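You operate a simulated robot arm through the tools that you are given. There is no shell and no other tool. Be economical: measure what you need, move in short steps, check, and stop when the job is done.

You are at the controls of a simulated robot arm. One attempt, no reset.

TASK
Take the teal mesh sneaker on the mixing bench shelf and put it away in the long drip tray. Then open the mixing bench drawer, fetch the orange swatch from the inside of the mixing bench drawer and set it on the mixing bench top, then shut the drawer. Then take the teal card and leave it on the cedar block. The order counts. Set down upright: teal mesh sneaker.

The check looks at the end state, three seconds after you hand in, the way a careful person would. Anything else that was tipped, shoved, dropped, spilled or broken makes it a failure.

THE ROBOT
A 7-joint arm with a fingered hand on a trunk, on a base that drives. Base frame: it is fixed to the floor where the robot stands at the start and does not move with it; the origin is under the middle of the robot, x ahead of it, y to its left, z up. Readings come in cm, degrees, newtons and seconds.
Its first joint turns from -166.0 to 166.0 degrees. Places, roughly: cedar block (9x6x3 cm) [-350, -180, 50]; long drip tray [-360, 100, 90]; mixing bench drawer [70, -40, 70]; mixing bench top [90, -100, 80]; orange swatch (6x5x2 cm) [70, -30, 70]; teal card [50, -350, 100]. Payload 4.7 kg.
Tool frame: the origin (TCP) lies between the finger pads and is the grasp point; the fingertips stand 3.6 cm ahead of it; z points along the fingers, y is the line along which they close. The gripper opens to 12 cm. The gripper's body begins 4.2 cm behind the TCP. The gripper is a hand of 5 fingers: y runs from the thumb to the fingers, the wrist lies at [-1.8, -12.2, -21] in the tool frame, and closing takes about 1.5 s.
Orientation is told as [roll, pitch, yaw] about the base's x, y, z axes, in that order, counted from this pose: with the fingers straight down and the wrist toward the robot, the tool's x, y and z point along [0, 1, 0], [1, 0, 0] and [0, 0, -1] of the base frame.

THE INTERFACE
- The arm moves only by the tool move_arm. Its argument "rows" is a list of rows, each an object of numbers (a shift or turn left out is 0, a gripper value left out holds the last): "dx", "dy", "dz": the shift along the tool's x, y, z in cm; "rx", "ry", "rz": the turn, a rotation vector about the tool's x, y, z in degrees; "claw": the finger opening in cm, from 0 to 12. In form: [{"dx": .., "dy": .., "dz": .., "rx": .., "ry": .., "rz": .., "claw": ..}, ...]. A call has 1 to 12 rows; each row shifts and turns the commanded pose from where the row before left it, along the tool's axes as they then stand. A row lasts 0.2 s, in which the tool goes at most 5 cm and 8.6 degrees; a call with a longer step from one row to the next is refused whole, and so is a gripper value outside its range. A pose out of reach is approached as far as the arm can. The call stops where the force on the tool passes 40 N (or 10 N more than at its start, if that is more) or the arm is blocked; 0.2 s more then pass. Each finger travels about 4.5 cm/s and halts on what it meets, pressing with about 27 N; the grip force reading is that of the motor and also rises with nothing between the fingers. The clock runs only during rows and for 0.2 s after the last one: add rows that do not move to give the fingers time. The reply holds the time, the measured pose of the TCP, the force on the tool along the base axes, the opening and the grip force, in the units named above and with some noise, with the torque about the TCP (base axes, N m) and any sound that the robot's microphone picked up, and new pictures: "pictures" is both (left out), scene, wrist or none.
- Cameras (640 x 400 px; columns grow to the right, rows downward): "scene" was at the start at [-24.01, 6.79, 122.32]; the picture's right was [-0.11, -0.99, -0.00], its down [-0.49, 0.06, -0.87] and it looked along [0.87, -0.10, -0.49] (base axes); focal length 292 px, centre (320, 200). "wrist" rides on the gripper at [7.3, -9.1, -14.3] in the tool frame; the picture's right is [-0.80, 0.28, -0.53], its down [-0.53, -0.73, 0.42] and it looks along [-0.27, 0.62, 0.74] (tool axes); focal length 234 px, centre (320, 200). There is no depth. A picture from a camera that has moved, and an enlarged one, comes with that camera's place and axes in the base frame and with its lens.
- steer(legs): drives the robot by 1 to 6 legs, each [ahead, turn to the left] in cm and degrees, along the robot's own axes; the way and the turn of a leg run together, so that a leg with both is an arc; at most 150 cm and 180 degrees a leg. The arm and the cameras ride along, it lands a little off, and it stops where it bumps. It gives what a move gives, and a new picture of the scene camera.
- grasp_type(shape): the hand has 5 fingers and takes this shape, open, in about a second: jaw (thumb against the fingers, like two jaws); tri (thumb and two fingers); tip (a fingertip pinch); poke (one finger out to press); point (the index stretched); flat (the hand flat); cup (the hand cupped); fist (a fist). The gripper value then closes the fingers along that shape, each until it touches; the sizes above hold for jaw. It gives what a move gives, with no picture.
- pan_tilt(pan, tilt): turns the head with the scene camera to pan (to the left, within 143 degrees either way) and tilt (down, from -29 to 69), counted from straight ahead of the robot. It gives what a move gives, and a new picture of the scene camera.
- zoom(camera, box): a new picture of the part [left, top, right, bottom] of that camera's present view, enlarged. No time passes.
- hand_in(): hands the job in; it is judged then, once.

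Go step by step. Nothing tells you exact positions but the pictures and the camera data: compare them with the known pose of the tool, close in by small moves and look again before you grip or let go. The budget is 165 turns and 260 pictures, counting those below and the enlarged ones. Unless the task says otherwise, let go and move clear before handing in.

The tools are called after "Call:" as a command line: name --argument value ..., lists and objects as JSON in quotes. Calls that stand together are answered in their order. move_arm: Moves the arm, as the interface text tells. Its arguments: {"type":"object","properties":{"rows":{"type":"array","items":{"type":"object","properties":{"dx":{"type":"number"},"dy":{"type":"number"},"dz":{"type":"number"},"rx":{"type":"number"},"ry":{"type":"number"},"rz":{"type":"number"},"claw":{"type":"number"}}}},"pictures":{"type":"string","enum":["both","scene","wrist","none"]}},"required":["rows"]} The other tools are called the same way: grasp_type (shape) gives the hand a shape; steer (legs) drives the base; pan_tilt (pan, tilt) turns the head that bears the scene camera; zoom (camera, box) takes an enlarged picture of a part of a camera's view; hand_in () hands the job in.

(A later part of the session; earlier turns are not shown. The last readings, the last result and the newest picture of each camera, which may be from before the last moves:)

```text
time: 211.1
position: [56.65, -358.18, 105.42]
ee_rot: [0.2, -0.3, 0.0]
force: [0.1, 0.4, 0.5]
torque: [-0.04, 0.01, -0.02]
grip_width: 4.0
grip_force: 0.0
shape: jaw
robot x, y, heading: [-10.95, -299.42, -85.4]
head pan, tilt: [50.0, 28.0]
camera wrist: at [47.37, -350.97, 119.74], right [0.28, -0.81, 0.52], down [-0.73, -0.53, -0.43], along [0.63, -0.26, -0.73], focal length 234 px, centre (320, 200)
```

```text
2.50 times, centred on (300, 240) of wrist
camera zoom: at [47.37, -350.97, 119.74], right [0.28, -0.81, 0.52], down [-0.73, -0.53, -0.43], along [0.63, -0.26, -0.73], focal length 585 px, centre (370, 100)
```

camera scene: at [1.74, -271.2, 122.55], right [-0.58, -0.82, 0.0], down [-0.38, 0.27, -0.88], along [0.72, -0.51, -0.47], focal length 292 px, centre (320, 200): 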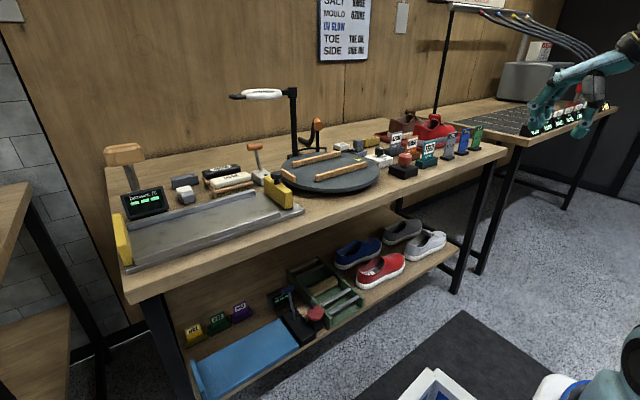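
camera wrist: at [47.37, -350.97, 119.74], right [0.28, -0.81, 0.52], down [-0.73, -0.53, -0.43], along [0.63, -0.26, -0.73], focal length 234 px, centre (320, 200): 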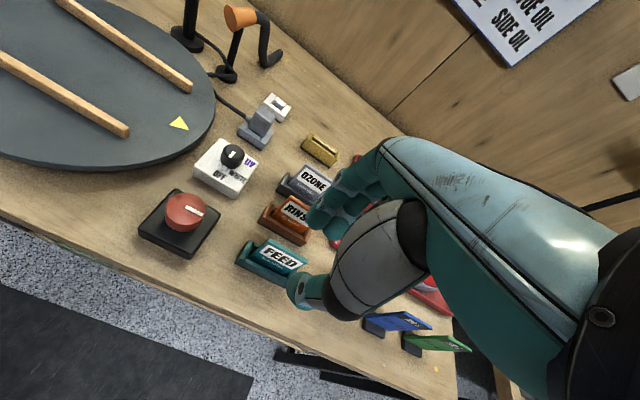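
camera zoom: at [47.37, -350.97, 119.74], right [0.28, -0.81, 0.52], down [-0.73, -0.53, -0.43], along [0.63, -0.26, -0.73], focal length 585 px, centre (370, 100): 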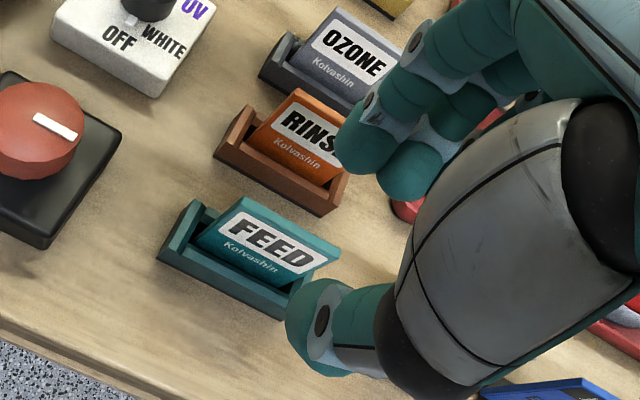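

Call:
move_arm --rows '[{"dx": -0.6, "dy": 3.6}, {"dz": 3}, {"dz": 3}, {}]' --pictures "wrist"

Call:
zoom --camera "scene" --box '[370, 90, 530, 190]'

```text
time: 212.1
position: [60.43, -358.8, 99.17]
ee_rot: [0.3, -0.3, 0.0]
force: [-0.3, 0.4, 0.1]
torque: [0.0, 0.04, 0.02]
grip_width: 4.01
grip_force: 0.0
shape: jaw
robot x, y, heading: [-10.92, -299.23, -85.4]
head pan, tilt: [50.0, 28.0]
camera wrist: at [51.15, -351.6, 113.63], right [0.28, -0.81, 0.52], down [-0.73, -0.53, -0.43], along [0.63, -0.26, -0.73], focal length 234 px, centre (320, 200)
```

wrist: 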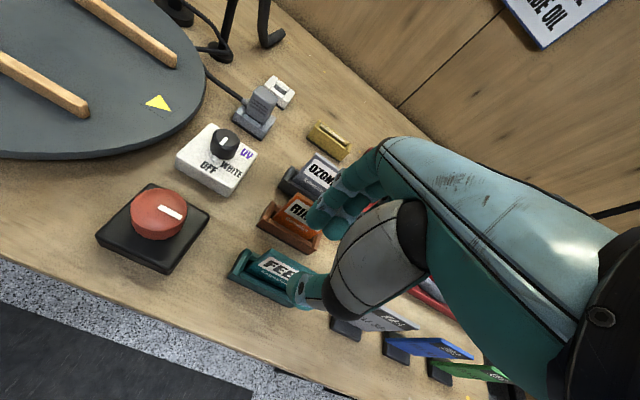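

```text
4.00 times, centred on (450, 140) of scene
camera zoom: at [1.75, -271.19, 122.55], right [-0.58, -0.82, 0.0], down [-0.38, 0.27, -0.88], along [0.72, -0.51, -0.47], focal length 1168 px, centre (-200, 440)
```

zoom: 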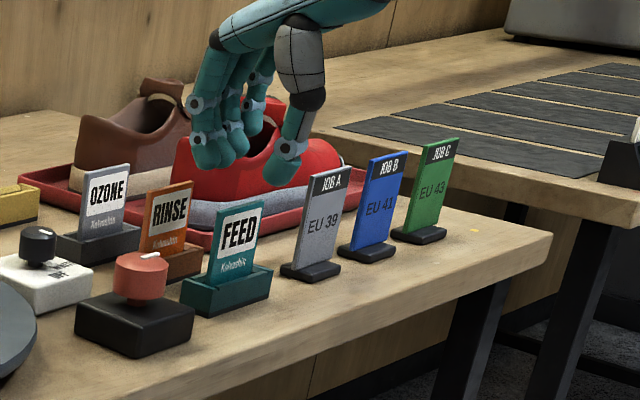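

Call:
move_arm --rows '[{"dx": 0.8, "dz": 2}, {"dz": 1.7}, {}]' --pictures "wrist"

Call:
zoom --camera "scene" --box '[390, 100, 486, 160]'

Call:
zoom --camera "wrist" --box '[240, 180, 400, 320]'

```text
time: 212.9
position: [60.35, -358.03, 95.39]
ee_rot: [0.2, -0.5, 0.1]
force: [-0.2, -0.1, 0.2]
torque: [-0.01, -0.02, 0.0]
grip_width: 4.03
grip_force: 0.1
shape: jaw
robot x, y, heading: [-10.98, -299.26, -85.2]
head pan, tilt: [50.0, 28.0]
camera wrist: at [51.18, -350.93, 109.89], right [0.28, -0.81, 0.52], down [-0.73, -0.53, -0.43], along [0.63, -0.26, -0.73], focal length 234 px, centre (320, 200)
```

wrist: 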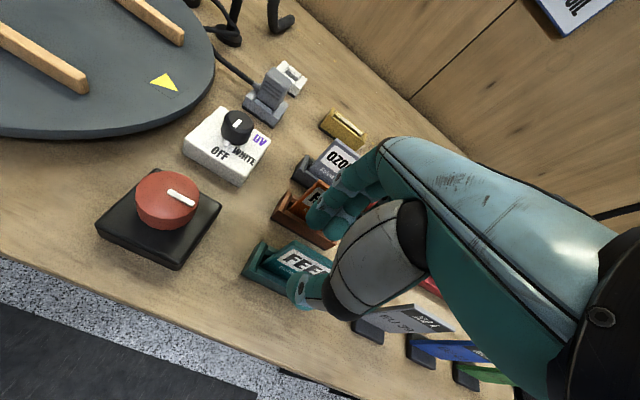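

```text
6.67 times, centred on (438, 130) of scene
camera zoom: at [1.75, -271.19, 122.55], right [-0.58, -0.82, 0.0], down [-0.38, 0.27, -0.88], along [0.72, -0.51, -0.47], focal length 1946 px, centre (-467, 667)
```

zoom: 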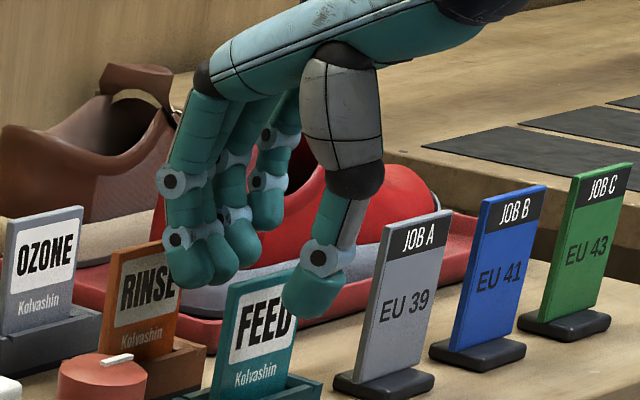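

```text
2.86 times, centred on (320, 250) of wrist
camera zoom: at [51.18, -350.93, 109.89], right [0.28, -0.81, 0.52], down [-0.73, -0.53, -0.43], along [0.63, -0.26, -0.73], focal length 669 px, centre (320, 57)
```

zoom: 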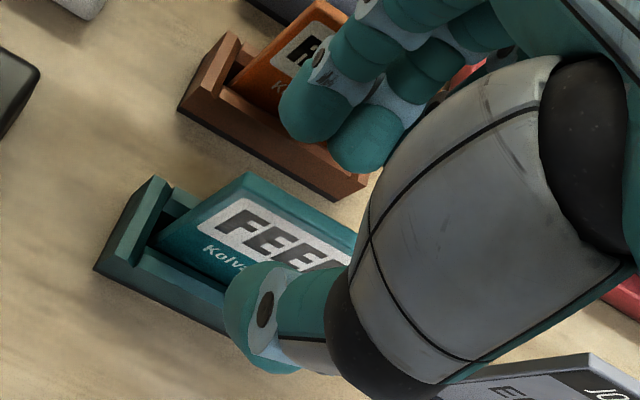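

Call:
move_arm --rows '[{"dz": 1.0}, {"claw": 2}, {}, {}, {"claw": 0}, {}, {}, {}]' --pictures "wrist"

Call:
zoom --camera "scene" --box '[390, 100, 486, 160]'

```text
time: 214.7
position: [60.3, -358.22, 94.34]
ee_rot: [0.3, -0.3, 0.0]
force: [0.1, 0.3, 0.4]
torque: [0.0, -0.05, 0.0]
grip_width: 0.01
grip_force: 27.3
shape: jaw
robot x, y, heading: [-11.31, -298.98, -85.1]
head pan, tilt: [50.0, 28.0]
camera wrist: at [51.14, -350.93, 108.79], right [0.28, -0.81, 0.52], down [-0.73, -0.53, -0.43], along [0.63, -0.26, -0.73], focal length 234 px, centre (320, 200)
```

wrist: 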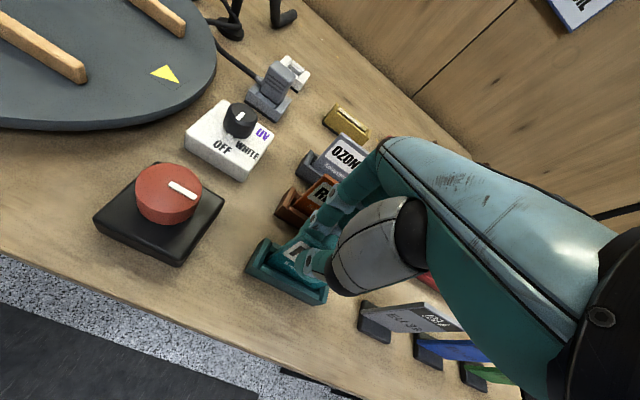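

```text
6.67 times, centred on (438, 130) of scene
camera zoom: at [1.75, -271.19, 122.55], right [-0.58, -0.82, 0.0], down [-0.38, 0.27, -0.88], along [0.72, -0.51, -0.47], focal length 1946 px, centre (-467, 667)
```

zoom: 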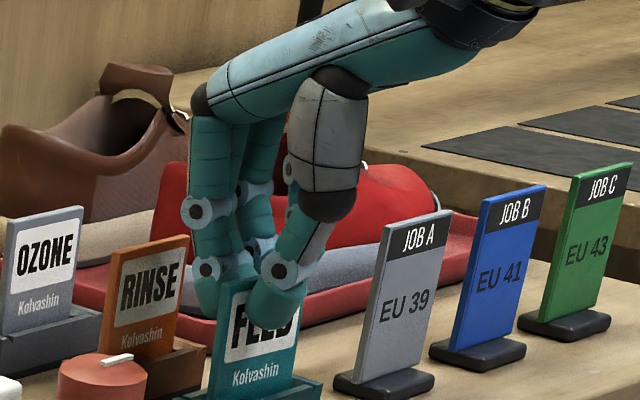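

Call:
move_arm --rows '[{"dz": -1}, {"dz": -1}, {"dz": -1}, {"dz": -1}]' --pictures "none"

Call:
zoom --camera "scene" --box '[390, 100, 486, 160]'

```text
time: 215.7
position: [60.25, -358.14, 98.38]
ee_rot: [0.4, -0.3, 0.0]
force: [0.8, 0.4, -0.4]
torque: [0.03, -0.02, 0.0]
grip_width: 0.0
grip_force: 27.0
shape: jaw
robot x, y, heading: [-10.94, -299.41, -85.5]
head pan, tilt: [50.0, 28.0]
```

```text
6.67 times, centred on (438, 130) of scene
camera zoom: at [1.75, -271.19, 122.55], right [-0.58, -0.82, 0.0], down [-0.38, 0.27, -0.88], along [0.72, -0.51, -0.47], focal length 1946 px, centre (-467, 667)
```

zoom: 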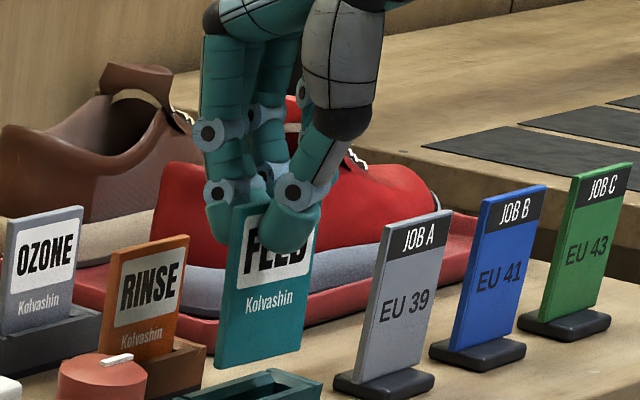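

The card slid out of its holder. Lift clear and retract over the aisle.

Call:
move_arm --rows '[{"dz": -4}, {"dz": -4}, {"dz": -4}, {"dz": -4}, {"dy": -4.5}, {"dy": -4.5}, {"dy": -4.5}, {"dy": -4.5}, {"dy": -4.5}, {"dy": -4.5}, {"dy": -4.5}]' --pictures "both"

```text
time: 218.1
position: [28.74, -358.27, 114.14]
ee_rot: [0.3, -0.2, 0.1]
force: [0.1, -0.7, -0.9]
torque: [0.02, 0.01, 0.0]
grip_width: 0.0
grip_force: 27.3
shape: jaw
robot x, y, heading: [-11.01, -299.32, -85.4]
head pan, tilt: [50.0, 28.0]
camera scene: at [1.75, -271.2, 122.55], right [-0.58, -0.82, 0.0], down [-0.38, 0.27, -0.88], along [0.72, -0.51, -0.47], focal length 292 px, centre (320, 200)
camera wrist: at [19.59, -351.1, 128.62], right [0.28, -0.81, 0.52], down [-0.73, -0.53, -0.43], along [0.62, -0.26, -0.74], focal length 234 px, centre (320, 200)
```

scene: 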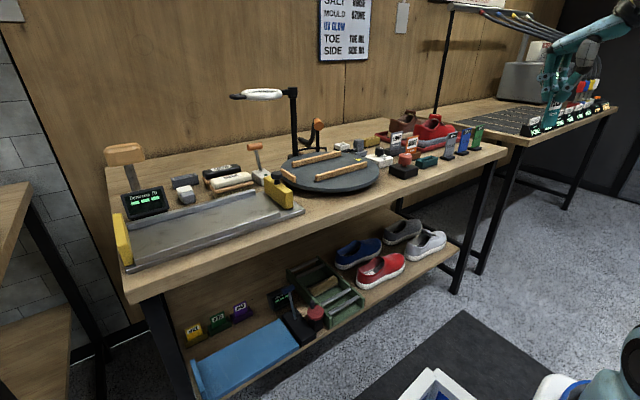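
wrist: 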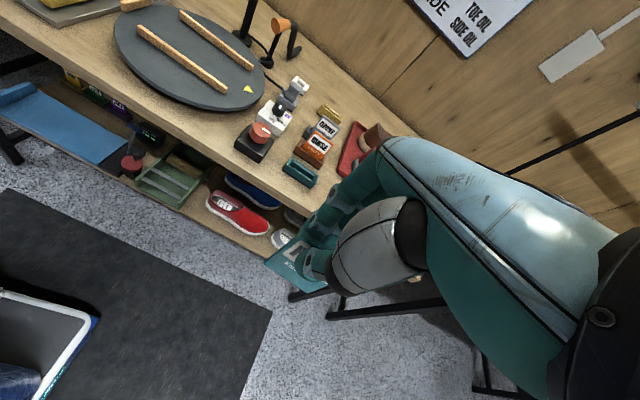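

Call:
steer --legs '[[-150, 0], [-150, 0], [-20, 0]]'

Call:
steer --legs '[[0, -92], [140, 0], [90, 0]]'

Call:
pan_tilt --pan 40 --tilt 25

```text
time: 233.8
position: [5.68, -38.8, 114.2]
ee_rot: [0.3, -0.4, -0.6]
force: [0.6, 0.3, -1.4]
torque: [-0.03, 0.02, 0.0]
grip_width: 0.0
grip_force: 27.1
shape: jaw
robot x, y, heading: [-33.48, 20.96, -85.9]
head pan, tilt: [50.0, 28.0]
camera scene: at [-20.42, 48.69, 122.55], right [-0.59, -0.81, 0.0], down [-0.38, 0.28, -0.88], along [0.71, -0.52, -0.47], focal length 292 px, centre (320, 200)
```

scene: 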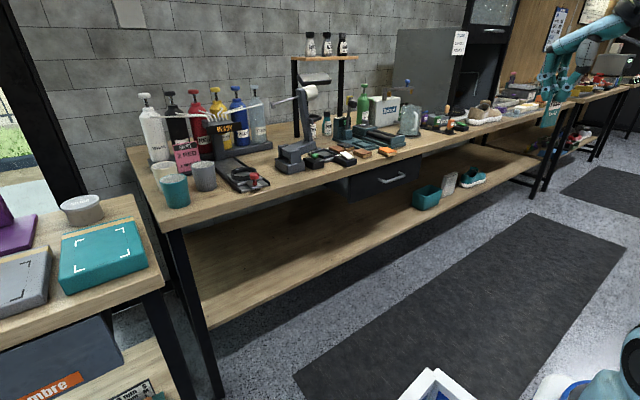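

```text
time: 249.3
position: [-328.72, -22.82, 114.21]
ee_rot: [0.3, -0.4, -92.7]
force: [0.4, 0.1, -0.4]
torque: [0.01, -0.01, 0.04]
grip_width: 0.0
grip_force: 27.1
shape: jaw
robot x, y, heading: [-268.02, 14.42, -178.0]
head pan, tilt: [50.0, 28.0]
camera scene: at [-240.25, -0.06, 122.55], right [-0.79, 0.62, 0.0], down [0.29, 0.37, -0.88], along [-0.54, -0.7, -0.47], focal length 292 px, centre (320, 200)
```

scene: 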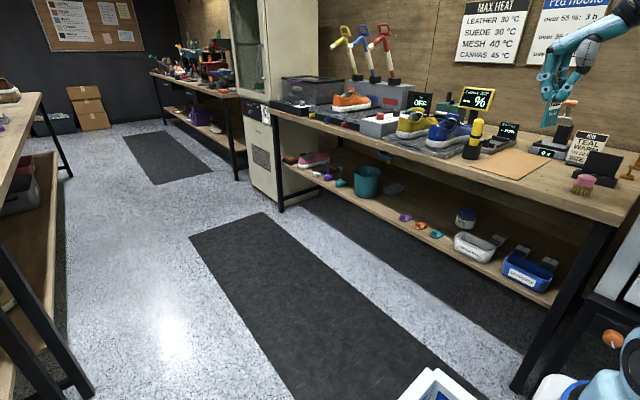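

```text
time: 250.0
position: [-328.57, -22.98, 114.18]
ee_rot: [0.3, -0.5, -92.7]
force: [-0.3, 0.4, -0.4]
torque: [-0.06, -0.02, 0.01]
grip_width: 0.0
grip_force: 27.2
shape: jaw
robot x, y, heading: [-267.91, 14.28, -177.9]
head pan, tilt: [40.0, 25.0]
camera scene: at [-241.48, 0.95, 123.02], right [-0.67, 0.74, 0.0], down [0.31, 0.28, -0.91], along [-0.67, -0.61, -0.42], focal length 292 px, centre (320, 200)
```

scene: 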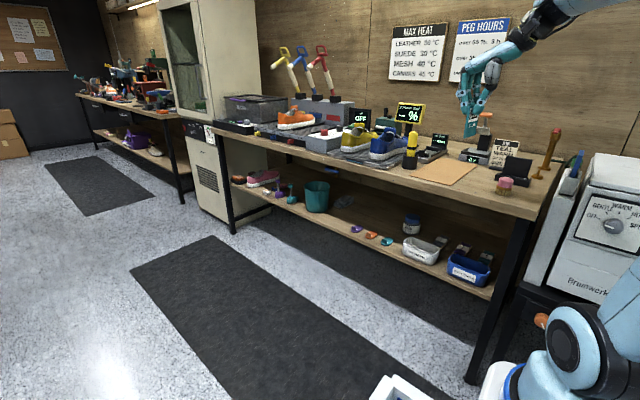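

Call:
zoom --camera "scene" --box '[200, 140, 424, 280]'

```text
2.86 times, centred on (312, 210) of scene
camera zoom: at [-241.48, 0.95, 123.02], right [-0.67, 0.74, 0.0], down [0.31, 0.28, -0.91], along [-0.67, -0.61, -0.42], focal length 834 px, centre (343, 171)
```

zoom: 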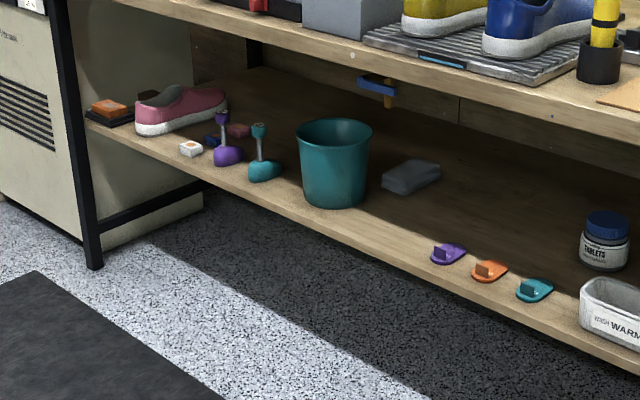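

Call:
zoom --camera "scene" --box '[220, 155, 300, 205]'

```text
8.00 times, centred on (260, 180) of scene
camera zoom: at [-241.48, 0.95, 123.02], right [-0.67, 0.74, 0.0], down [0.31, 0.28, -0.91], along [-0.67, -0.61, -0.42], focal length 2336 px, centre (800, 360)
```

zoom: 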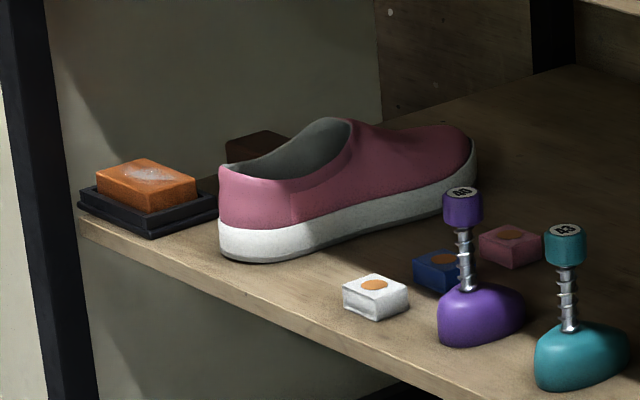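

Near the expected place there's an orange-brown bar on a black dish and a dark-brown block behind the pink shoe; I need a closer look to tell which is cedar. Drive down this aisle.

Call:
steer --legs '[[0, 77], [105, 0]]'

Call:
pan_tilt --pan -45 --tilt 30

```text
time: 258.8
position: [-264.3, -157.16, 114.17]
ee_rot: [0.3, -0.4, -14.9]
force: [-0.6, 0.1, -1.1]
torque: [0.01, -0.06, 0.01]
grip_width: 0.0
grip_force: 26.5
shape: jaw
robot x, y, heading: [-287.69, -89.42, -100.3]
head pan, tilt: [40.0, 25.0]
camera scene: at [-268.99, -67.05, 123.03], right [-0.87, -0.49, 0.0], down [-0.21, 0.37, -0.91], along [0.45, -0.79, -0.42], focal length 292 px, centre (320, 200)
```

scene: 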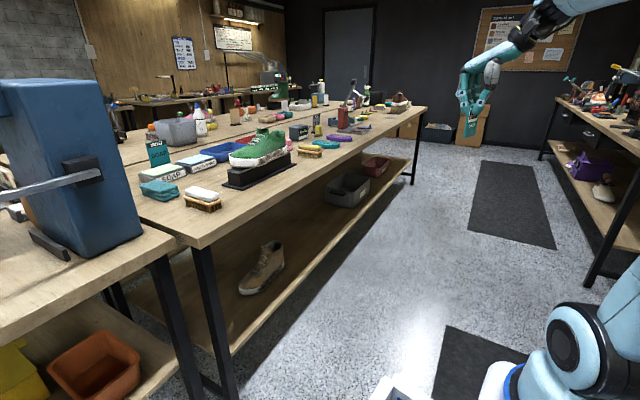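

```text
time: 260.4
position: [-264.2, -157.17, 114.28]
ee_rot: [0.3, -0.4, -15.0]
force: [0.1, 0.6, -0.3]
torque: [0.01, -0.02, 0.01]
grip_width: 0.01
grip_force: 26.8
shape: jaw
robot x, y, heading: [-287.03, -89.66, -100.4]
head pan, tilt: [-45.0, 30.0]
camera scene: at [-280.98, -64.18, 122.23], right [-0.57, 0.82, 0.0], down [0.41, 0.28, -0.87], along [-0.71, -0.49, -0.5], focal length 292 px, centre (320, 200)
```

scene: 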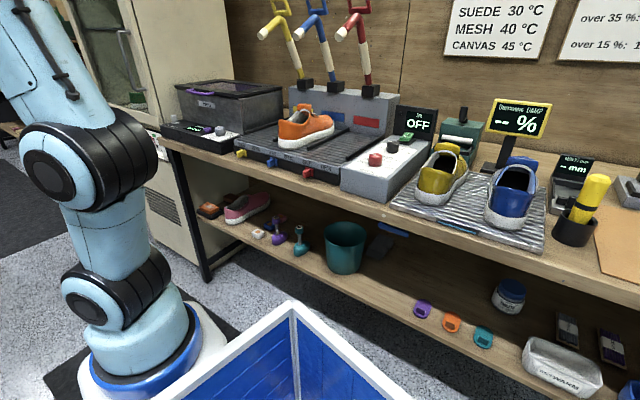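

Call:
zoom --camera "scene" --box '[190, 180, 286, 240]'

```text
6.67 times, centred on (238, 210) of scene
camera zoom: at [-280.98, -64.18, 122.23], right [-0.57, 0.82, 0.0], down [0.41, 0.28, -0.87], along [-0.71, -0.49, -0.5], focal length 1946 px, centre (867, 133)
```

zoom: 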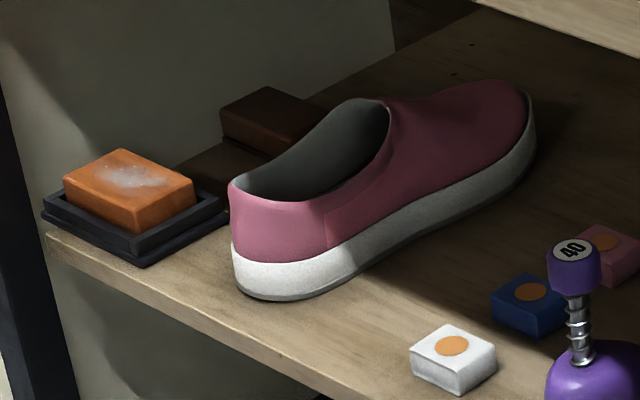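

The front bar measures about 8.5×5 on top at (−350, −178), top z≈47.6 — matching the 9×6×3 cedar block; the rear dark one is smaller. I'll reposition the robot so the arm faces it at ~75 cm.

Call:
steer --legs '[[0, 24], [52, 0]]'

Call:
pan_tilt --pan -80 --tilt 38

Call:
zoom --camera "wrist" --box '[200, 120, 520, 320]'

```text
time: 264.6
position: [-226.96, -192.7, 114.33]
ee_rot: [0.3, -0.5, 8.5]
force: [0.2, 0.7, -0.4]
torque: [0.02, 0.01, -0.03]
grip_width: 0.02
grip_force: 26.7
shape: jaw
robot x, y, heading: [-275.21, -139.92, -76.5]
head pan, tilt: [-45.0, 30.0]
camera scene: at [-279.79, -114.17, 122.23], right [-0.85, 0.53, 0.0], down [0.26, 0.43, -0.87], along [-0.46, -0.74, -0.5], focal length 292 px, centre (320, 200)
```

scene: 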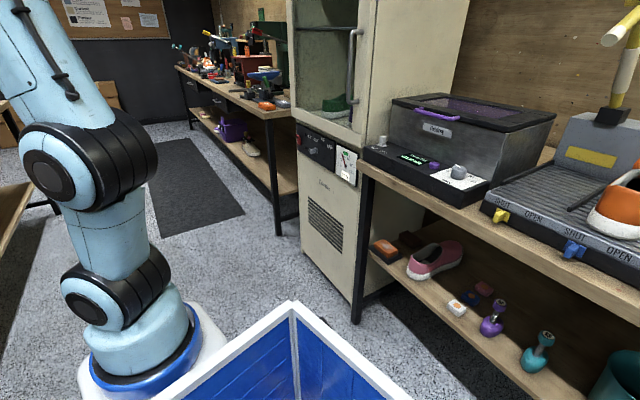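

```text
time: 265.6
position: [-227.01, -192.66, 114.32]
ee_rot: [0.3, -0.5, 8.5]
force: [0.1, -0.7, -0.2]
torque: [-0.01, 0.03, 0.0]
grip_width: 0.0
grip_force: 27.1
shape: jaw
robot x, y, heading: [-275.44, -139.95, -76.8]
head pan, tilt: [-80.0, 38.0]
camera scene: at [-282.96, -109.89, 121.0], right [-0.4, 0.92, 0.0], down [0.57, 0.24, -0.79], along [-0.72, -0.31, -0.62], focal length 292 px, centre (320, 200)
```

scene: 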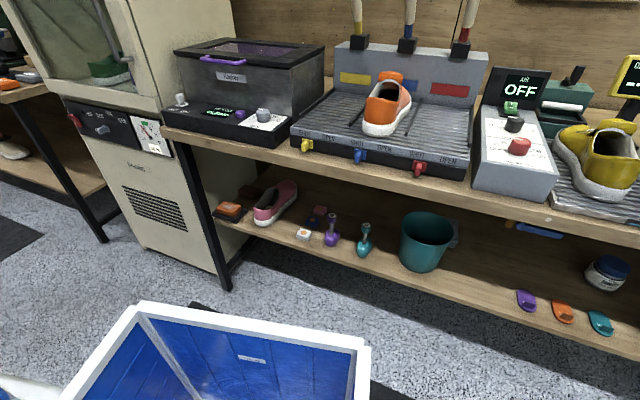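

```text
2.00 times, centred on (360, 220) of wrist
camera zoom: at [-237.29, -186.93, 128.69], right [0.39, -0.76, 0.52], down [-0.64, -0.63, -0.43], along [0.66, -0.17, -0.73], focal length 468 px, centre (240, 160)
```

zoom: 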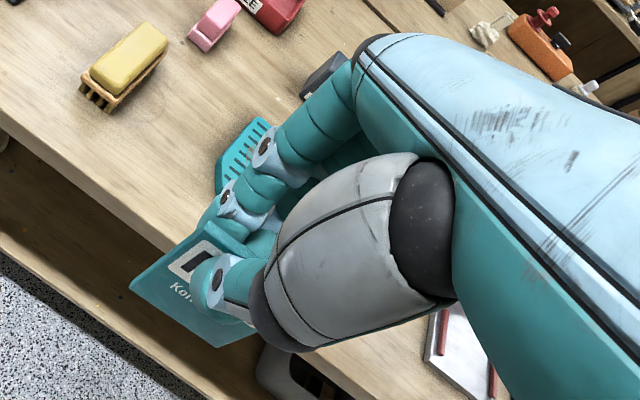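

Call:
zoom --camera "scene" --box '[205, 170, 301, 230]'

```text
6.67 times, centred on (253, 200) of scene
camera zoom: at [-282.96, -109.89, 121.0], right [-0.4, 0.92, 0.0], down [0.57, 0.24, -0.79], along [-0.72, -0.31, -0.62], focal length 1946 px, centre (767, 200)
```

zoom: 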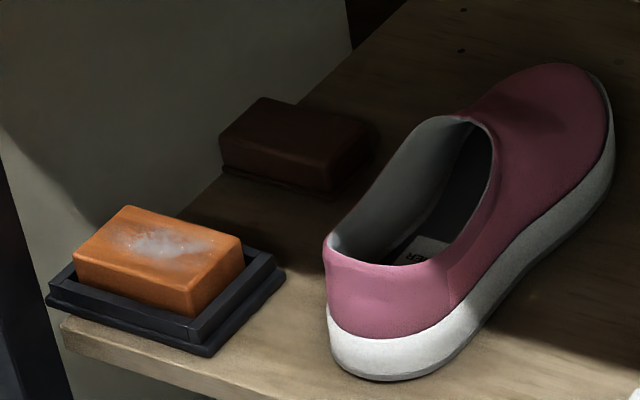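

The front bar has wood grain and the right size, so it is the cedar block: top x −347.7…−352, y −173.6…−182.4. I'll swing the arm clockwise round to the bench side.

Call:
move_arm --rows '[{"dx": -3.63, "dy": -3.17, "rz": 5.52}, {"dx": -3.63, "dy": -3.17, "rz": 5.52}, {"dx": -3.63, "dy": -3.17, "rz": 5.52}, {"dx": -3.63, "dy": -3.17, "rz": 5.52}, {"dx": -3.63, "dy": -3.17, "rz": 5.52}, {"dx": -3.63, "dy": -3.17, "rz": 5.52}, {"dx": -3.63, "dy": -3.17, "rz": 5.52}, {"dx": -3.63, "dy": -3.17, "rz": 5.52}, {"dx": -3.63, "dy": -3.17, "rz": 5.52}, {"dx": -3.63, "dy": -3.17, "rz": 5.52}, {"dx": -3.63, "dy": -3.17, "rz": 5.52}, {"dx": -3.63, "dy": -3.17, "rz": 5.52}]' --pictures "none"

Call:
move_arm --rows '[{"dx": -3.63, "dy": -3.17, "rz": 5.52}, {"dx": -3.63, "dy": -3.17, "rz": 5.52}, {"dx": -3.63, "dy": -3.17, "rz": 5.52}, {"dx": -3.63, "dy": -3.17, "rz": 5.52}, {"dx": -3.63, "dy": -3.17, "rz": 5.52}, {"dx": -3.63, "dy": -3.17, "rz": 5.52}, {"dx": -3.63, "dy": -3.17, "rz": 5.52}, {"dx": -3.63, "dy": -3.17, "rz": 5.52}, {"dx": -3.63, "dy": -3.17, "rz": 5.52}]' --pictures "scene"

```text
time: 268.2
position: [-275.68, -217.4, 113.88]
ee_rot: [0.4, 0.1, -57.7]
force: [0.4, 0.0, 0.1]
torque: [0.0, 0.0, 0.03]
grip_width: 0.0
grip_force: 27.1
shape: jaw
robot x, y, heading: [-275.19, -140.25, -76.8]
head pan, tilt: [-80.0, 38.0]
```

```text
time: 270.2
position: [-312.06, -196.34, 113.59]
ee_rot: [0.2, 0.4, -107.4]
force: [0.0, 0.1, 0.0]
torque: [-0.03, 0.02, -0.02]
grip_width: 0.0
grip_force: 26.9
shape: jaw
robot x, y, heading: [-275.29, -140.42, -76.8]
head pan, tilt: [-80.0, 38.0]
camera scene: at [-282.98, -109.91, 121.0], right [-0.39, 0.92, 0.0], down [0.57, 0.24, -0.79], along [-0.72, -0.31, -0.62], focal length 292 px, centre (320, 200)
```

scene: 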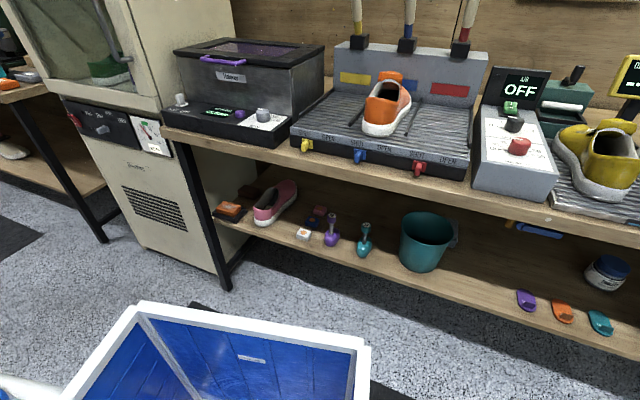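

Call:
move_arm --rows '[{"rz": 7.26}, {"rz": 7.26}, {"rz": 7.26}, {"rz": 7.26}, {"rz": 7.26}, {"rz": 7.26}, {"rz": 7.26}, {"rz": 7.26}, {"rz": 7.26}, {"rz": 7.26}]' --pictures "none"

Call:
move_arm --rows '[{"dx": -4.5}, {"dx": -4.5}, {"dx": -4.5}, {"dx": -4.5}, {"rx": -7.5}, {"rx": -7.5}, {"rx": -7.5}, {"rx": -7.5}, {"rx": -7.5}, {"rx": -7.5}, {"rx": -7.5}, {"rx": -7.5}]' --pictures "scene"

```text
time: 272.4
position: [-311.89, -196.1, 113.8]
ee_rot: [-0.3, 0.3, 180.0]
force: [-0.2, 0.2, -0.8]
torque: [-0.05, -0.01, 0.02]
grip_width: 0.0
grip_force: 27.1
shape: jaw
robot x, y, heading: [-275.29, -140.14, -76.7]
head pan, tilt: [-80.0, 38.0]
```

```text
time: 275.0
position: [-311.89, -178.04, 113.74]
ee_rot: [-0.6, -59.8, -179.4]
force: [0.2, 0.5, -1.0]
torque: [0.01, -0.01, 0.01]
grip_width: 0.01
grip_force: 27.0
shape: jaw
robot x, y, heading: [-275.37, -140.44, -77.0]
head pan, tilt: [-80.0, 38.0]
camera scene: at [-282.96, -109.89, 120.99], right [-0.39, 0.92, 0.0], down [0.57, 0.24, -0.79], along [-0.72, -0.31, -0.62], focal length 292 px, centre (320, 200)
```

scene: 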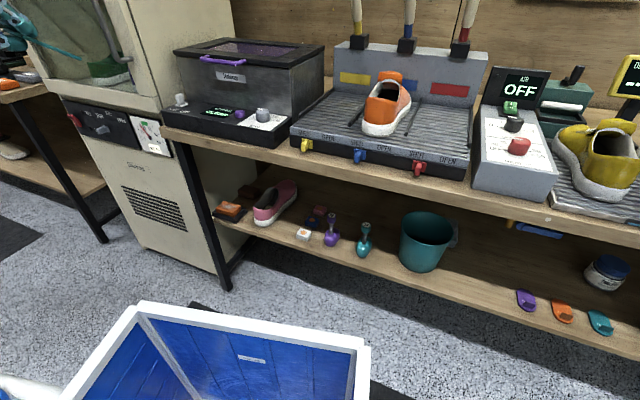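

Call:
move_arm --rows '[{"rx": -7.5}, {"rx": -7.5}, {"dy": 1.1, "dz": 4.1}, {"dy": 1.1, "dz": 4.1}, {"dy": 1.1, "dz": 4.1}, {"dy": -4.44, "dz": 1.19}, {"dy": -4.44, "dz": 1.19}, {"dy": -4.44, "dz": 1.19}, {"dy": -4.44, "dz": 1.19}, {"dy": -4.44, "dz": 1.19}, {"dy": -4.44, "dz": 1.19}]' --pictures "scene"

```text
time: 277.4
position: [-324.44, -178.05, 86.05]
ee_rot: [-1.1, -74.7, -178.8]
force: [-0.6, 0.3, -0.5]
torque: [0.02, -0.04, -0.03]
grip_width: 0.01
grip_force: 26.4
shape: jaw
robot x, y, heading: [-274.96, -140.54, -76.7]
head pan, tilt: [-80.0, 38.0]
camera scene: at [-282.97, -109.88, 120.99], right [-0.39, 0.92, 0.0], down [0.57, 0.24, -0.79], along [-0.72, -0.31, -0.62], focal length 292 px, centre (320, 200)
```

scene: 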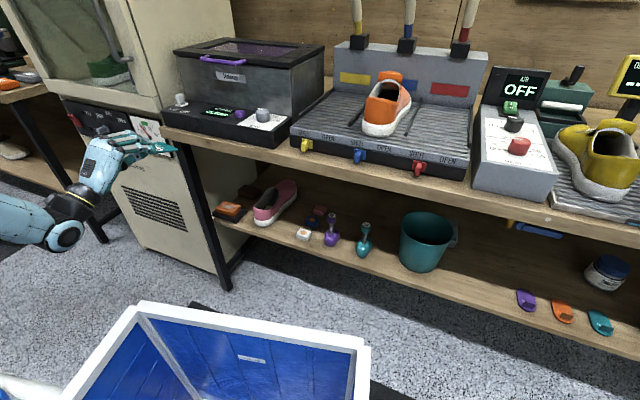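

Call:
move_arm --rows '[{"dy": -4.44, "dz": 1.19}, {"dy": -4.44, "dz": 1.19}, {"dy": -4.44, "dz": 1.19}, {"dy": -4.44, "dz": 1.19}, {"dy": -4.44, "dz": 1.19}, {"dy": -4.44, "dz": 1.19}]' --pictures "both"

Call:
zoom --camera "scene" --box '[100, 140, 308, 270]'

```text
time: 278.8
position: [-327.99, -183.81, 62.57]
ee_rot: [-8.7, -74.5, -172.3]
force: [-0.1, 0.1, -0.7]
torque: [0.0, -0.03, 0.0]
grip_width: 0.0
grip_force: 26.8
shape: jaw
out of reach, approached as far as the arm can: row 3, 4, 5, 6
robot x, y, heading: [-275.24, -140.36, -76.9]
head pan, tilt: [-80.0, 38.0]
camera scene: at [-282.99, -109.89, 120.99], right [-0.39, 0.92, 0.0], down [0.57, 0.24, -0.79], along [-0.72, -0.31, -0.62], focal length 292 px, centre (320, 200)
camera wrist: at [-311.81, -190.95, 57.4], right [0.44, 0.78, 0.44], down [-0.21, 0.57, -0.8], along [-0.87, 0.26, 0.41], focal length 234 px, centre (320, 200)
```

scene: 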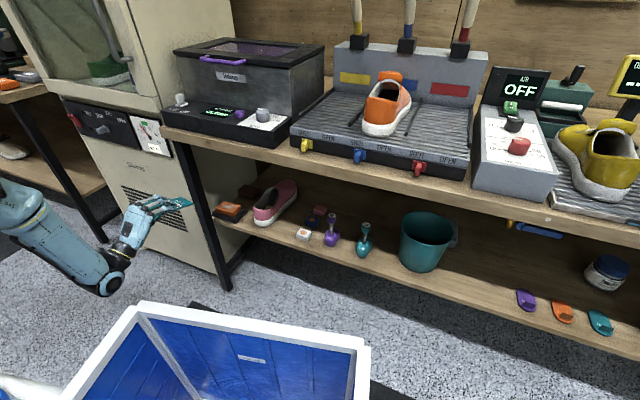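
wrist: 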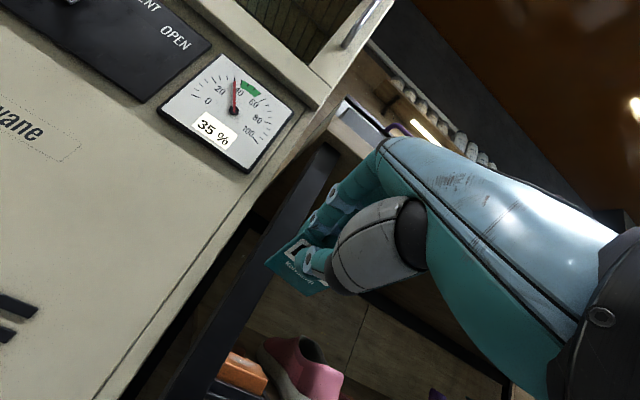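

```text
3.08 times, centred on (204, 205) of scene
camera zoom: at [-282.99, -109.89, 120.99], right [-0.39, 0.92, 0.0], down [0.57, 0.24, -0.79], along [-0.72, -0.31, -0.62], focal length 898 px, centre (677, 185)
```

zoom: 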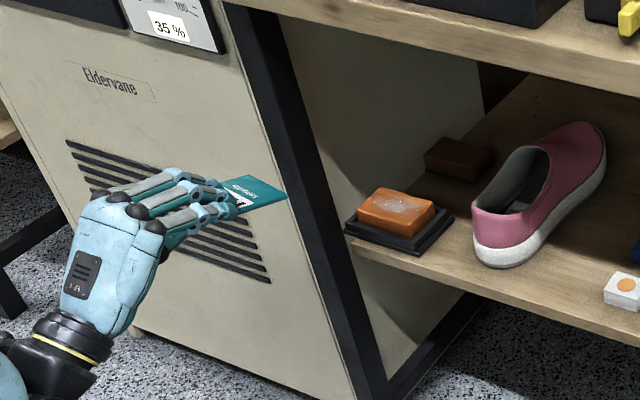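

Thumb-down reach is awkward here. Flipping the hand 180° about its axis puts the wrist above/behind, which suits the arm; I'll go back up and do that.

Call:
move_arm --rows '[{"dy": 4.44, "dz": -1.19}, {"dy": 4.44, "dz": -1.19}, {"dy": 4.44, "dz": -1.19}, {"dy": 4.44, "dz": -1.19}, {"dy": 4.44, "dz": -1.19}, {"dy": 4.44, "dz": -1.19}, {"dy": 4.44, "dz": -1.19}]' --pictures "none"

Call:
move_arm --rows '[{"rz": -8}, {"rz": -8}, {"rz": -8}, {"rz": -8}, {"rz": -8}, {"rz": -8}, {"rz": -8}, {"rz": -8}, {"rz": -8}, {"rz": -8}, {"rz": -8}]' --pictures "scene"

```text
time: 280.4
position: [-327.76, -183.71, 95.0]
ee_rot: [-1.4, -74.6, -178.4]
force: [-0.7, 0.6, -0.4]
torque: [-0.01, 0.01, -0.02]
grip_width: 0.0
grip_force: 26.9
shape: jaw
robot x, y, heading: [-274.89, -140.04, -77.1]
head pan, tilt: [-80.0, 38.0]
```

```text
time: 282.8
position: [-327.23, -184.99, 95.17]
ee_rot: [-45.0, -67.8, -133.5]
force: [0.2, 0.1, -0.5]
torque: [0.0, -0.01, 0.04]
grip_width: 0.01
grip_force: 27.0
shape: jaw
out of reach, approached as far as the arm can: row 2, 3, 4, 5, 6, 7, 8, 9, 10, 11
robot x, y, heading: [-274.96, -140.61, -77.1]
head pan, tilt: [-80.0, 38.0]
camera scene: at [-282.97, -109.89, 120.99], right [-0.39, 0.92, 0.0], down [0.57, 0.24, -0.79], along [-0.72, -0.31, -0.62], focal length 292 px, centre (320, 200)
```

scene: 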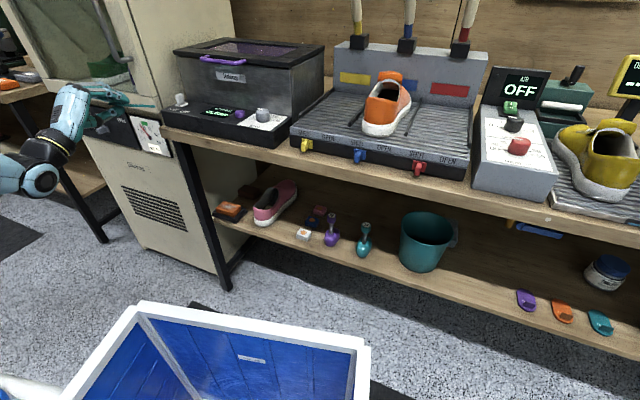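

Call:
move_arm --rows '[{"rz": 8}, {"rz": 8}, {"rz": 8}, {"rz": 8}, {"rz": 8}, {"rz": 8}, {"rz": 8}, {"rz": 8}, {"rz": 8}, {"rz": 8}, {"rz": 8}]' --pictures "none"

Call:
move_arm --rows '[{"rz": 8}, {"rz": 8}, {"rz": 8}, {"rz": 8}, {"rz": 8}, {"rz": 8}, {"rz": 8}, {"rz": 8}, {"rz": 8}, {"rz": 8}, {"rz": 8}]' --pictures "scene"

```text
time: 285.2
position: [-327.92, -187.36, 103.46]
ee_rot: [72.6, -17.6, 94.3]
force: [-0.2, -0.5, -1.2]
torque: [0.0, -0.01, -0.01]
grip_width: 0.01
grip_force: 26.9
shape: jaw
out of reach, approached as far as the arm can: row 8, 9, 10, 11
robot x, y, heading: [-275.47, -140.32, -76.4]
head pan, tilt: [-80.0, 38.0]
```

```text
time: 287.6
position: [-336.14, -167.97, 125.25]
ee_rot: [50.2, 64.0, 54.8]
force: [-1.1, -0.2, -0.1]
torque: [0.01, -0.05, -0.04]
grip_width: 0.0
grip_force: 27.1
shape: jaw
out of reach, approached as far as the arm can: row 1, 2, 3, 4, 5, 6, 7, 8, 9, 10, 11
robot x, y, heading: [-275.61, -140.33, -76.7]
head pan, tilt: [-80.0, 38.0]
camera scene: at [-282.99, -109.91, 121.0], right [-0.39, 0.92, 0.0], down [0.57, 0.24, -0.79], along [-0.72, -0.31, -0.62], focal length 292 px, centre (320, 200)
```

scene: 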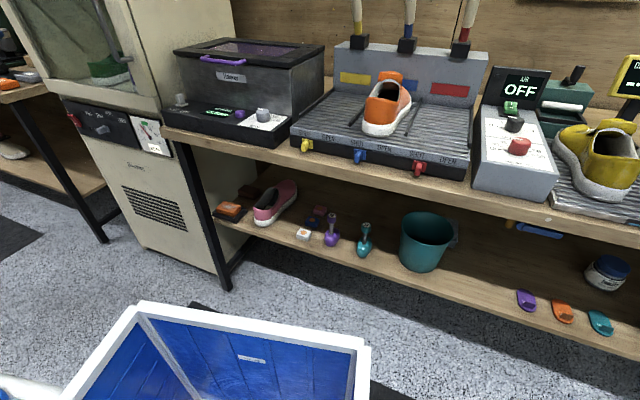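

The hand is now almost flipped (≈156°). I'll bring it back toward the aisle and finish the turn.

Call:
move_arm --rows '[{"dx": -2.77, "dy": 1.34, "dz": -3.2}, {"dx": -2.77, "dy": 1.34, "dz": -3.2}, {"dx": -2.77, "dy": 1.34, "dz": -3.2}, {"dx": -2.77, "dy": 1.34, "dz": -3.2}]' --pictures "both"

```text
time: 288.6
position: [-323.27, -164.76, 124.17]
ee_rot: [50.3, 64.3, 53.4]
force: [-0.6, 0.7, -1.8]
torque: [0.05, -0.01, -0.06]
grip_width: 0.04
grip_force: 26.5
shape: jaw
out of reach, approached as far as the arm can: row 1, 2, 3, 4
robot x, y, heading: [-275.31, -140.31, -76.7]
head pan, tilt: [-80.0, 38.0]
camera scene: at [-282.99, -109.89, 120.99], right [-0.39, 0.92, 0.0], down [0.57, 0.24, -0.79], along [-0.72, -0.31, -0.62], focal length 292 px, centre (320, 200)
camera wrist: at [-312.58, -161.09, 138.88], right [0.66, -0.65, -0.37], down [-0.54, -0.76, 0.37], along [-0.52, -0.04, -0.85], focal length 234 px, centre (320, 200)
```

scene: 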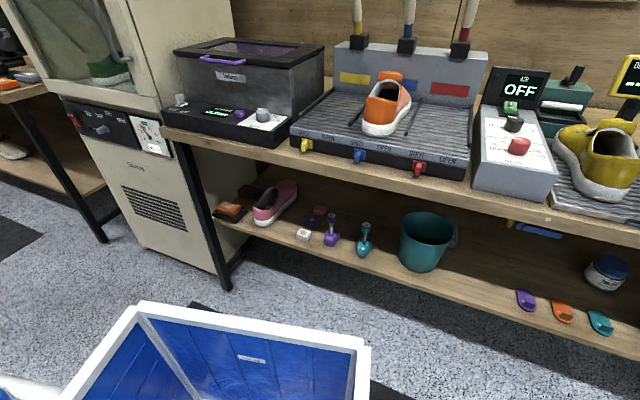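
wrist: 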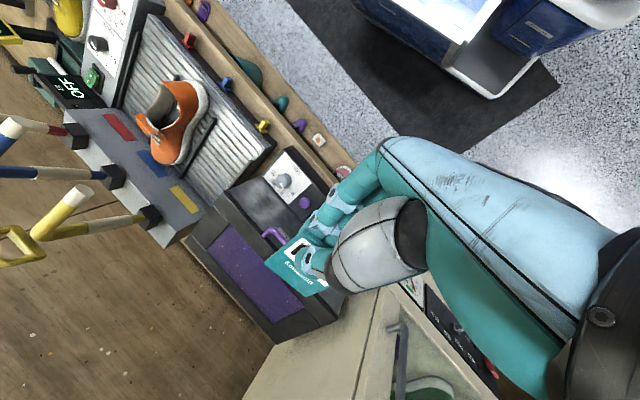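

That joint limit blocks the flip. I'll undo the turn and instead move the robot further out so the thumb-down pose is reachable with an extended arm.

Call:
move_arm --rows '[{"rz": -8}, {"rz": -8}, {"rz": -8}, {"rz": -8}, {"rz": -8}, {"rz": -8}, {"rz": -8}, {"rz": -8}, {"rz": -8}, {"rz": -8}]' --pictures "none"

Call:
move_arm --rows '[{"rz": -8}, {"rz": -8}, {"rz": -8}, {"rz": -8}, {"rz": -8}, {"rz": -8}, {"rz": -8}, {"rz": -8}]' --pictures "scene"

```text
time: 290.8
position: [-323.36, -164.88, 124.21]
ee_rot: [74.3, -9.9, 92.0]
force: [-0.3, 0.7, -0.5]
torque: [-0.01, 0.02, 0.06]
grip_width: 0.0
grip_force: 27.2
shape: jaw
robot x, y, heading: [-275.15, -140.73, -76.8]
head pan, tilt: [-80.0, 38.0]
```

```text
time: 292.6
position: [-323.21, -164.84, 124.15]
ee_rot: [44.3, -67.9, 132.8]
force: [0.4, -0.6, -0.2]
torque: [-0.02, -0.03, 0.04]
grip_width: 0.01
grip_force: 26.8
shape: jaw
robot x, y, heading: [-275.38, -140.15, -76.8]
head pan, tilt: [-80.0, 38.0]
camera scene: at [-282.97, -109.89, 120.99], right [-0.39, 0.92, 0.0], down [0.57, 0.24, -0.79], along [-0.72, -0.31, -0.62], focal length 292 px, centre (320, 200)
```

scene: 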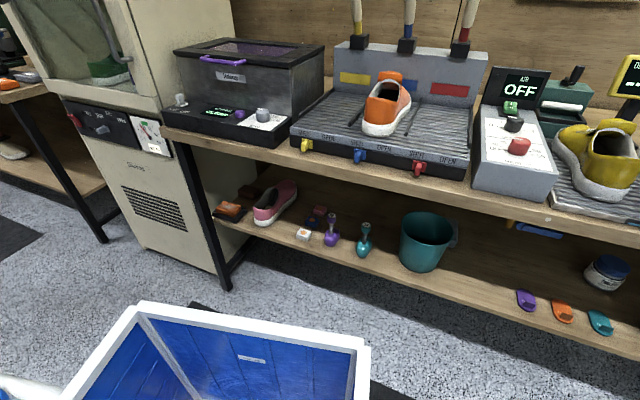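

Call:
move_arm --rows '[{"rz": -8.3}, {"rz": -8.3}, {"dy": -1.1, "dz": -4}, {"dy": -1.1, "dz": -4}]' --pictures "none"

Call:
steer --legs '[[-40, 0], [0, 18], [43, 0], [0, -18]]'

```text
time: 293.6
position: [-315.25, -164.97, 124.31]
ee_rot: [25.2, -72.6, 153.1]
force: [-0.2, -1.0, -0.4]
torque: [0.01, 0.04, -0.04]
grip_width: 0.0
grip_force: 27.3
shape: jaw
out of reach, approached as far as the arm can: row 2
robot x, y, heading: [-275.33, -140.16, -76.7]
head pan, tilt: [-80.0, 38.0]
```

```text
time: 300.3
position: [-301.67, -163.11, 124.2]
ee_rot: [25.4, -72.8, 153.6]
force: [0.6, -0.1, 0.0]
torque: [0.0, 0.0, 0.02]
grip_width: 0.03
grip_force: 26.9
shape: jaw
robot x, y, heading: [-261.61, -137.34, -76.3]
head pan, tilt: [-80.0, 38.0]
camera scene: at [-270.01, -107.47, 120.99], right [-0.4, 0.92, 0.0], down [0.56, 0.25, -0.79], along [-0.72, -0.32, -0.62], focal length 292 px, centre (320, 200)
```

scene: 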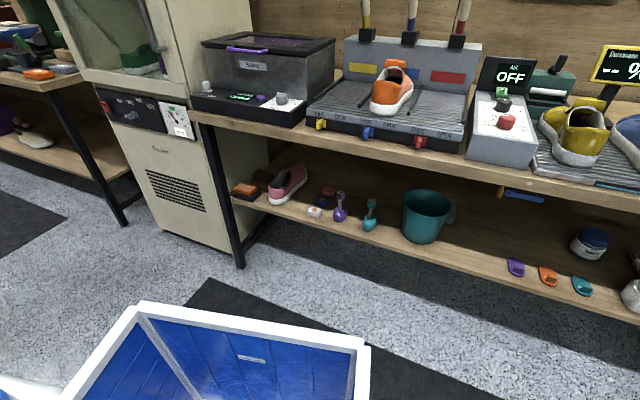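

Call:
move_arm --rows '[{"dx": 1.63, "dy": -2.35, "dz": 3.58}, {"dx": 1.63, "dy": -2.35, "dz": 3.58}, {"dx": 1.63, "dy": -2.35, "dz": 3.58}, {"dx": 1.63, "dy": -2.35, "dz": 3.58}, {"dx": 1.63, "dy": -2.35, "dz": 3.58}, {"dx": 1.63, "dy": -2.35, "dz": 3.58}, {"dx": 1.63, "dy": -2.35, "dz": 3.58}, {"dx": 1.63, "dy": -2.35, "dz": 3.58}, {"rz": -7.9}]' --pictures "scene"

```text
time: 302.3
position: [-324.72, -178.5, 100.26]
ee_rot: [-1.2, -74.5, -178.8]
force: [0.6, 0.1, -0.1]
torque: [0.02, -0.03, 0.0]
grip_width: 0.02
grip_force: 27.3
shape: jaw
robot x, y, heading: [-262.3, -137.98, -76.2]
head pan, tilt: [-80.0, 38.0]
camera scene: at [-270.03, -107.47, 120.99], right [-0.4, 0.92, 0.0], down [0.56, 0.25, -0.79], along [-0.72, -0.32, -0.62], focal length 292 px, centre (320, 200)
```

scene: 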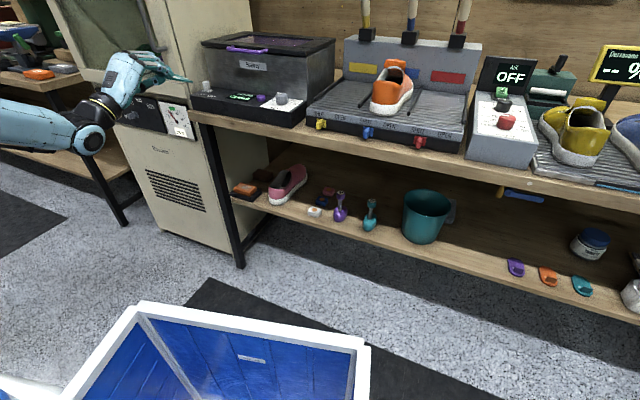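

Call:
move_arm --rows '[{"dy": -4.44, "dz": 1.19}, {"dy": -4.44, "dz": 1.19}, {"dy": -4.44, "dz": 1.19}, {"dy": -4.44, "dz": 1.19}, {"dy": -4.44, "dz": 1.19}, {"dy": -4.44, "dz": 1.19}, {"dy": -4.44, "dz": 1.19}, {"dy": -4.44, "dz": 1.19}, {"dy": -4.44, "dz": 1.19}]' --pictures "scene"

Call:
zoom --camera "scene" --box '[130, 130, 322, 250]'

```text
time: 304.3
position: [-323.26, -178.72, 60.76]
ee_rot: [-4.7, -74.5, -176.1]
force: [-0.1, -0.2, -0.9]
torque: [-0.03, -0.05, 0.01]
grip_width: 0.01
grip_force: 26.9
shape: jaw
out of reach, approached as far as the arm can: row 8, 9
robot x, y, heading: [-261.83, -137.78, -76.4]
head pan, tilt: [-80.0, 38.0]
camera scene: at [-270.03, -107.47, 120.99], right [-0.4, 0.92, 0.0], down [0.56, 0.25, -0.79], along [-0.72, -0.32, -0.62], focal length 292 px, centre (320, 200)
```

scene: 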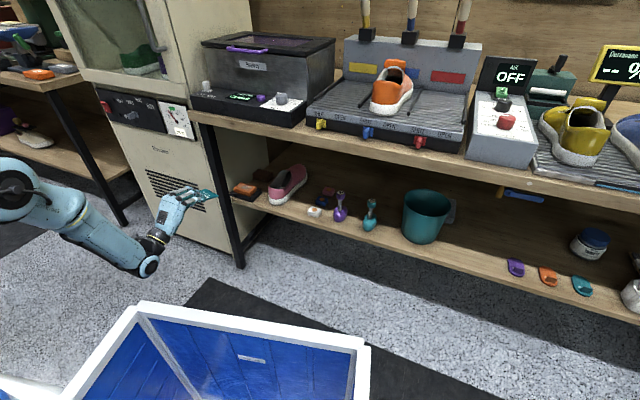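

```text
3.33 times, centred on (226, 190) of scene
camera zoom: at [-270.03, -107.47, 120.99], right [-0.4, 0.92, 0.0], down [0.56, 0.25, -0.79], along [-0.72, -0.32, -0.62], focal length 973 px, centre (633, 233)
```

zoom: 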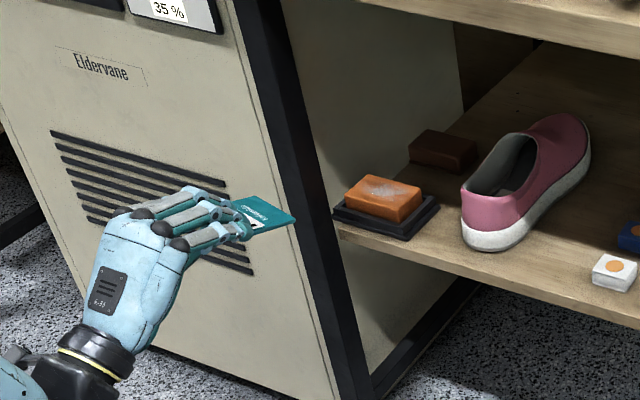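

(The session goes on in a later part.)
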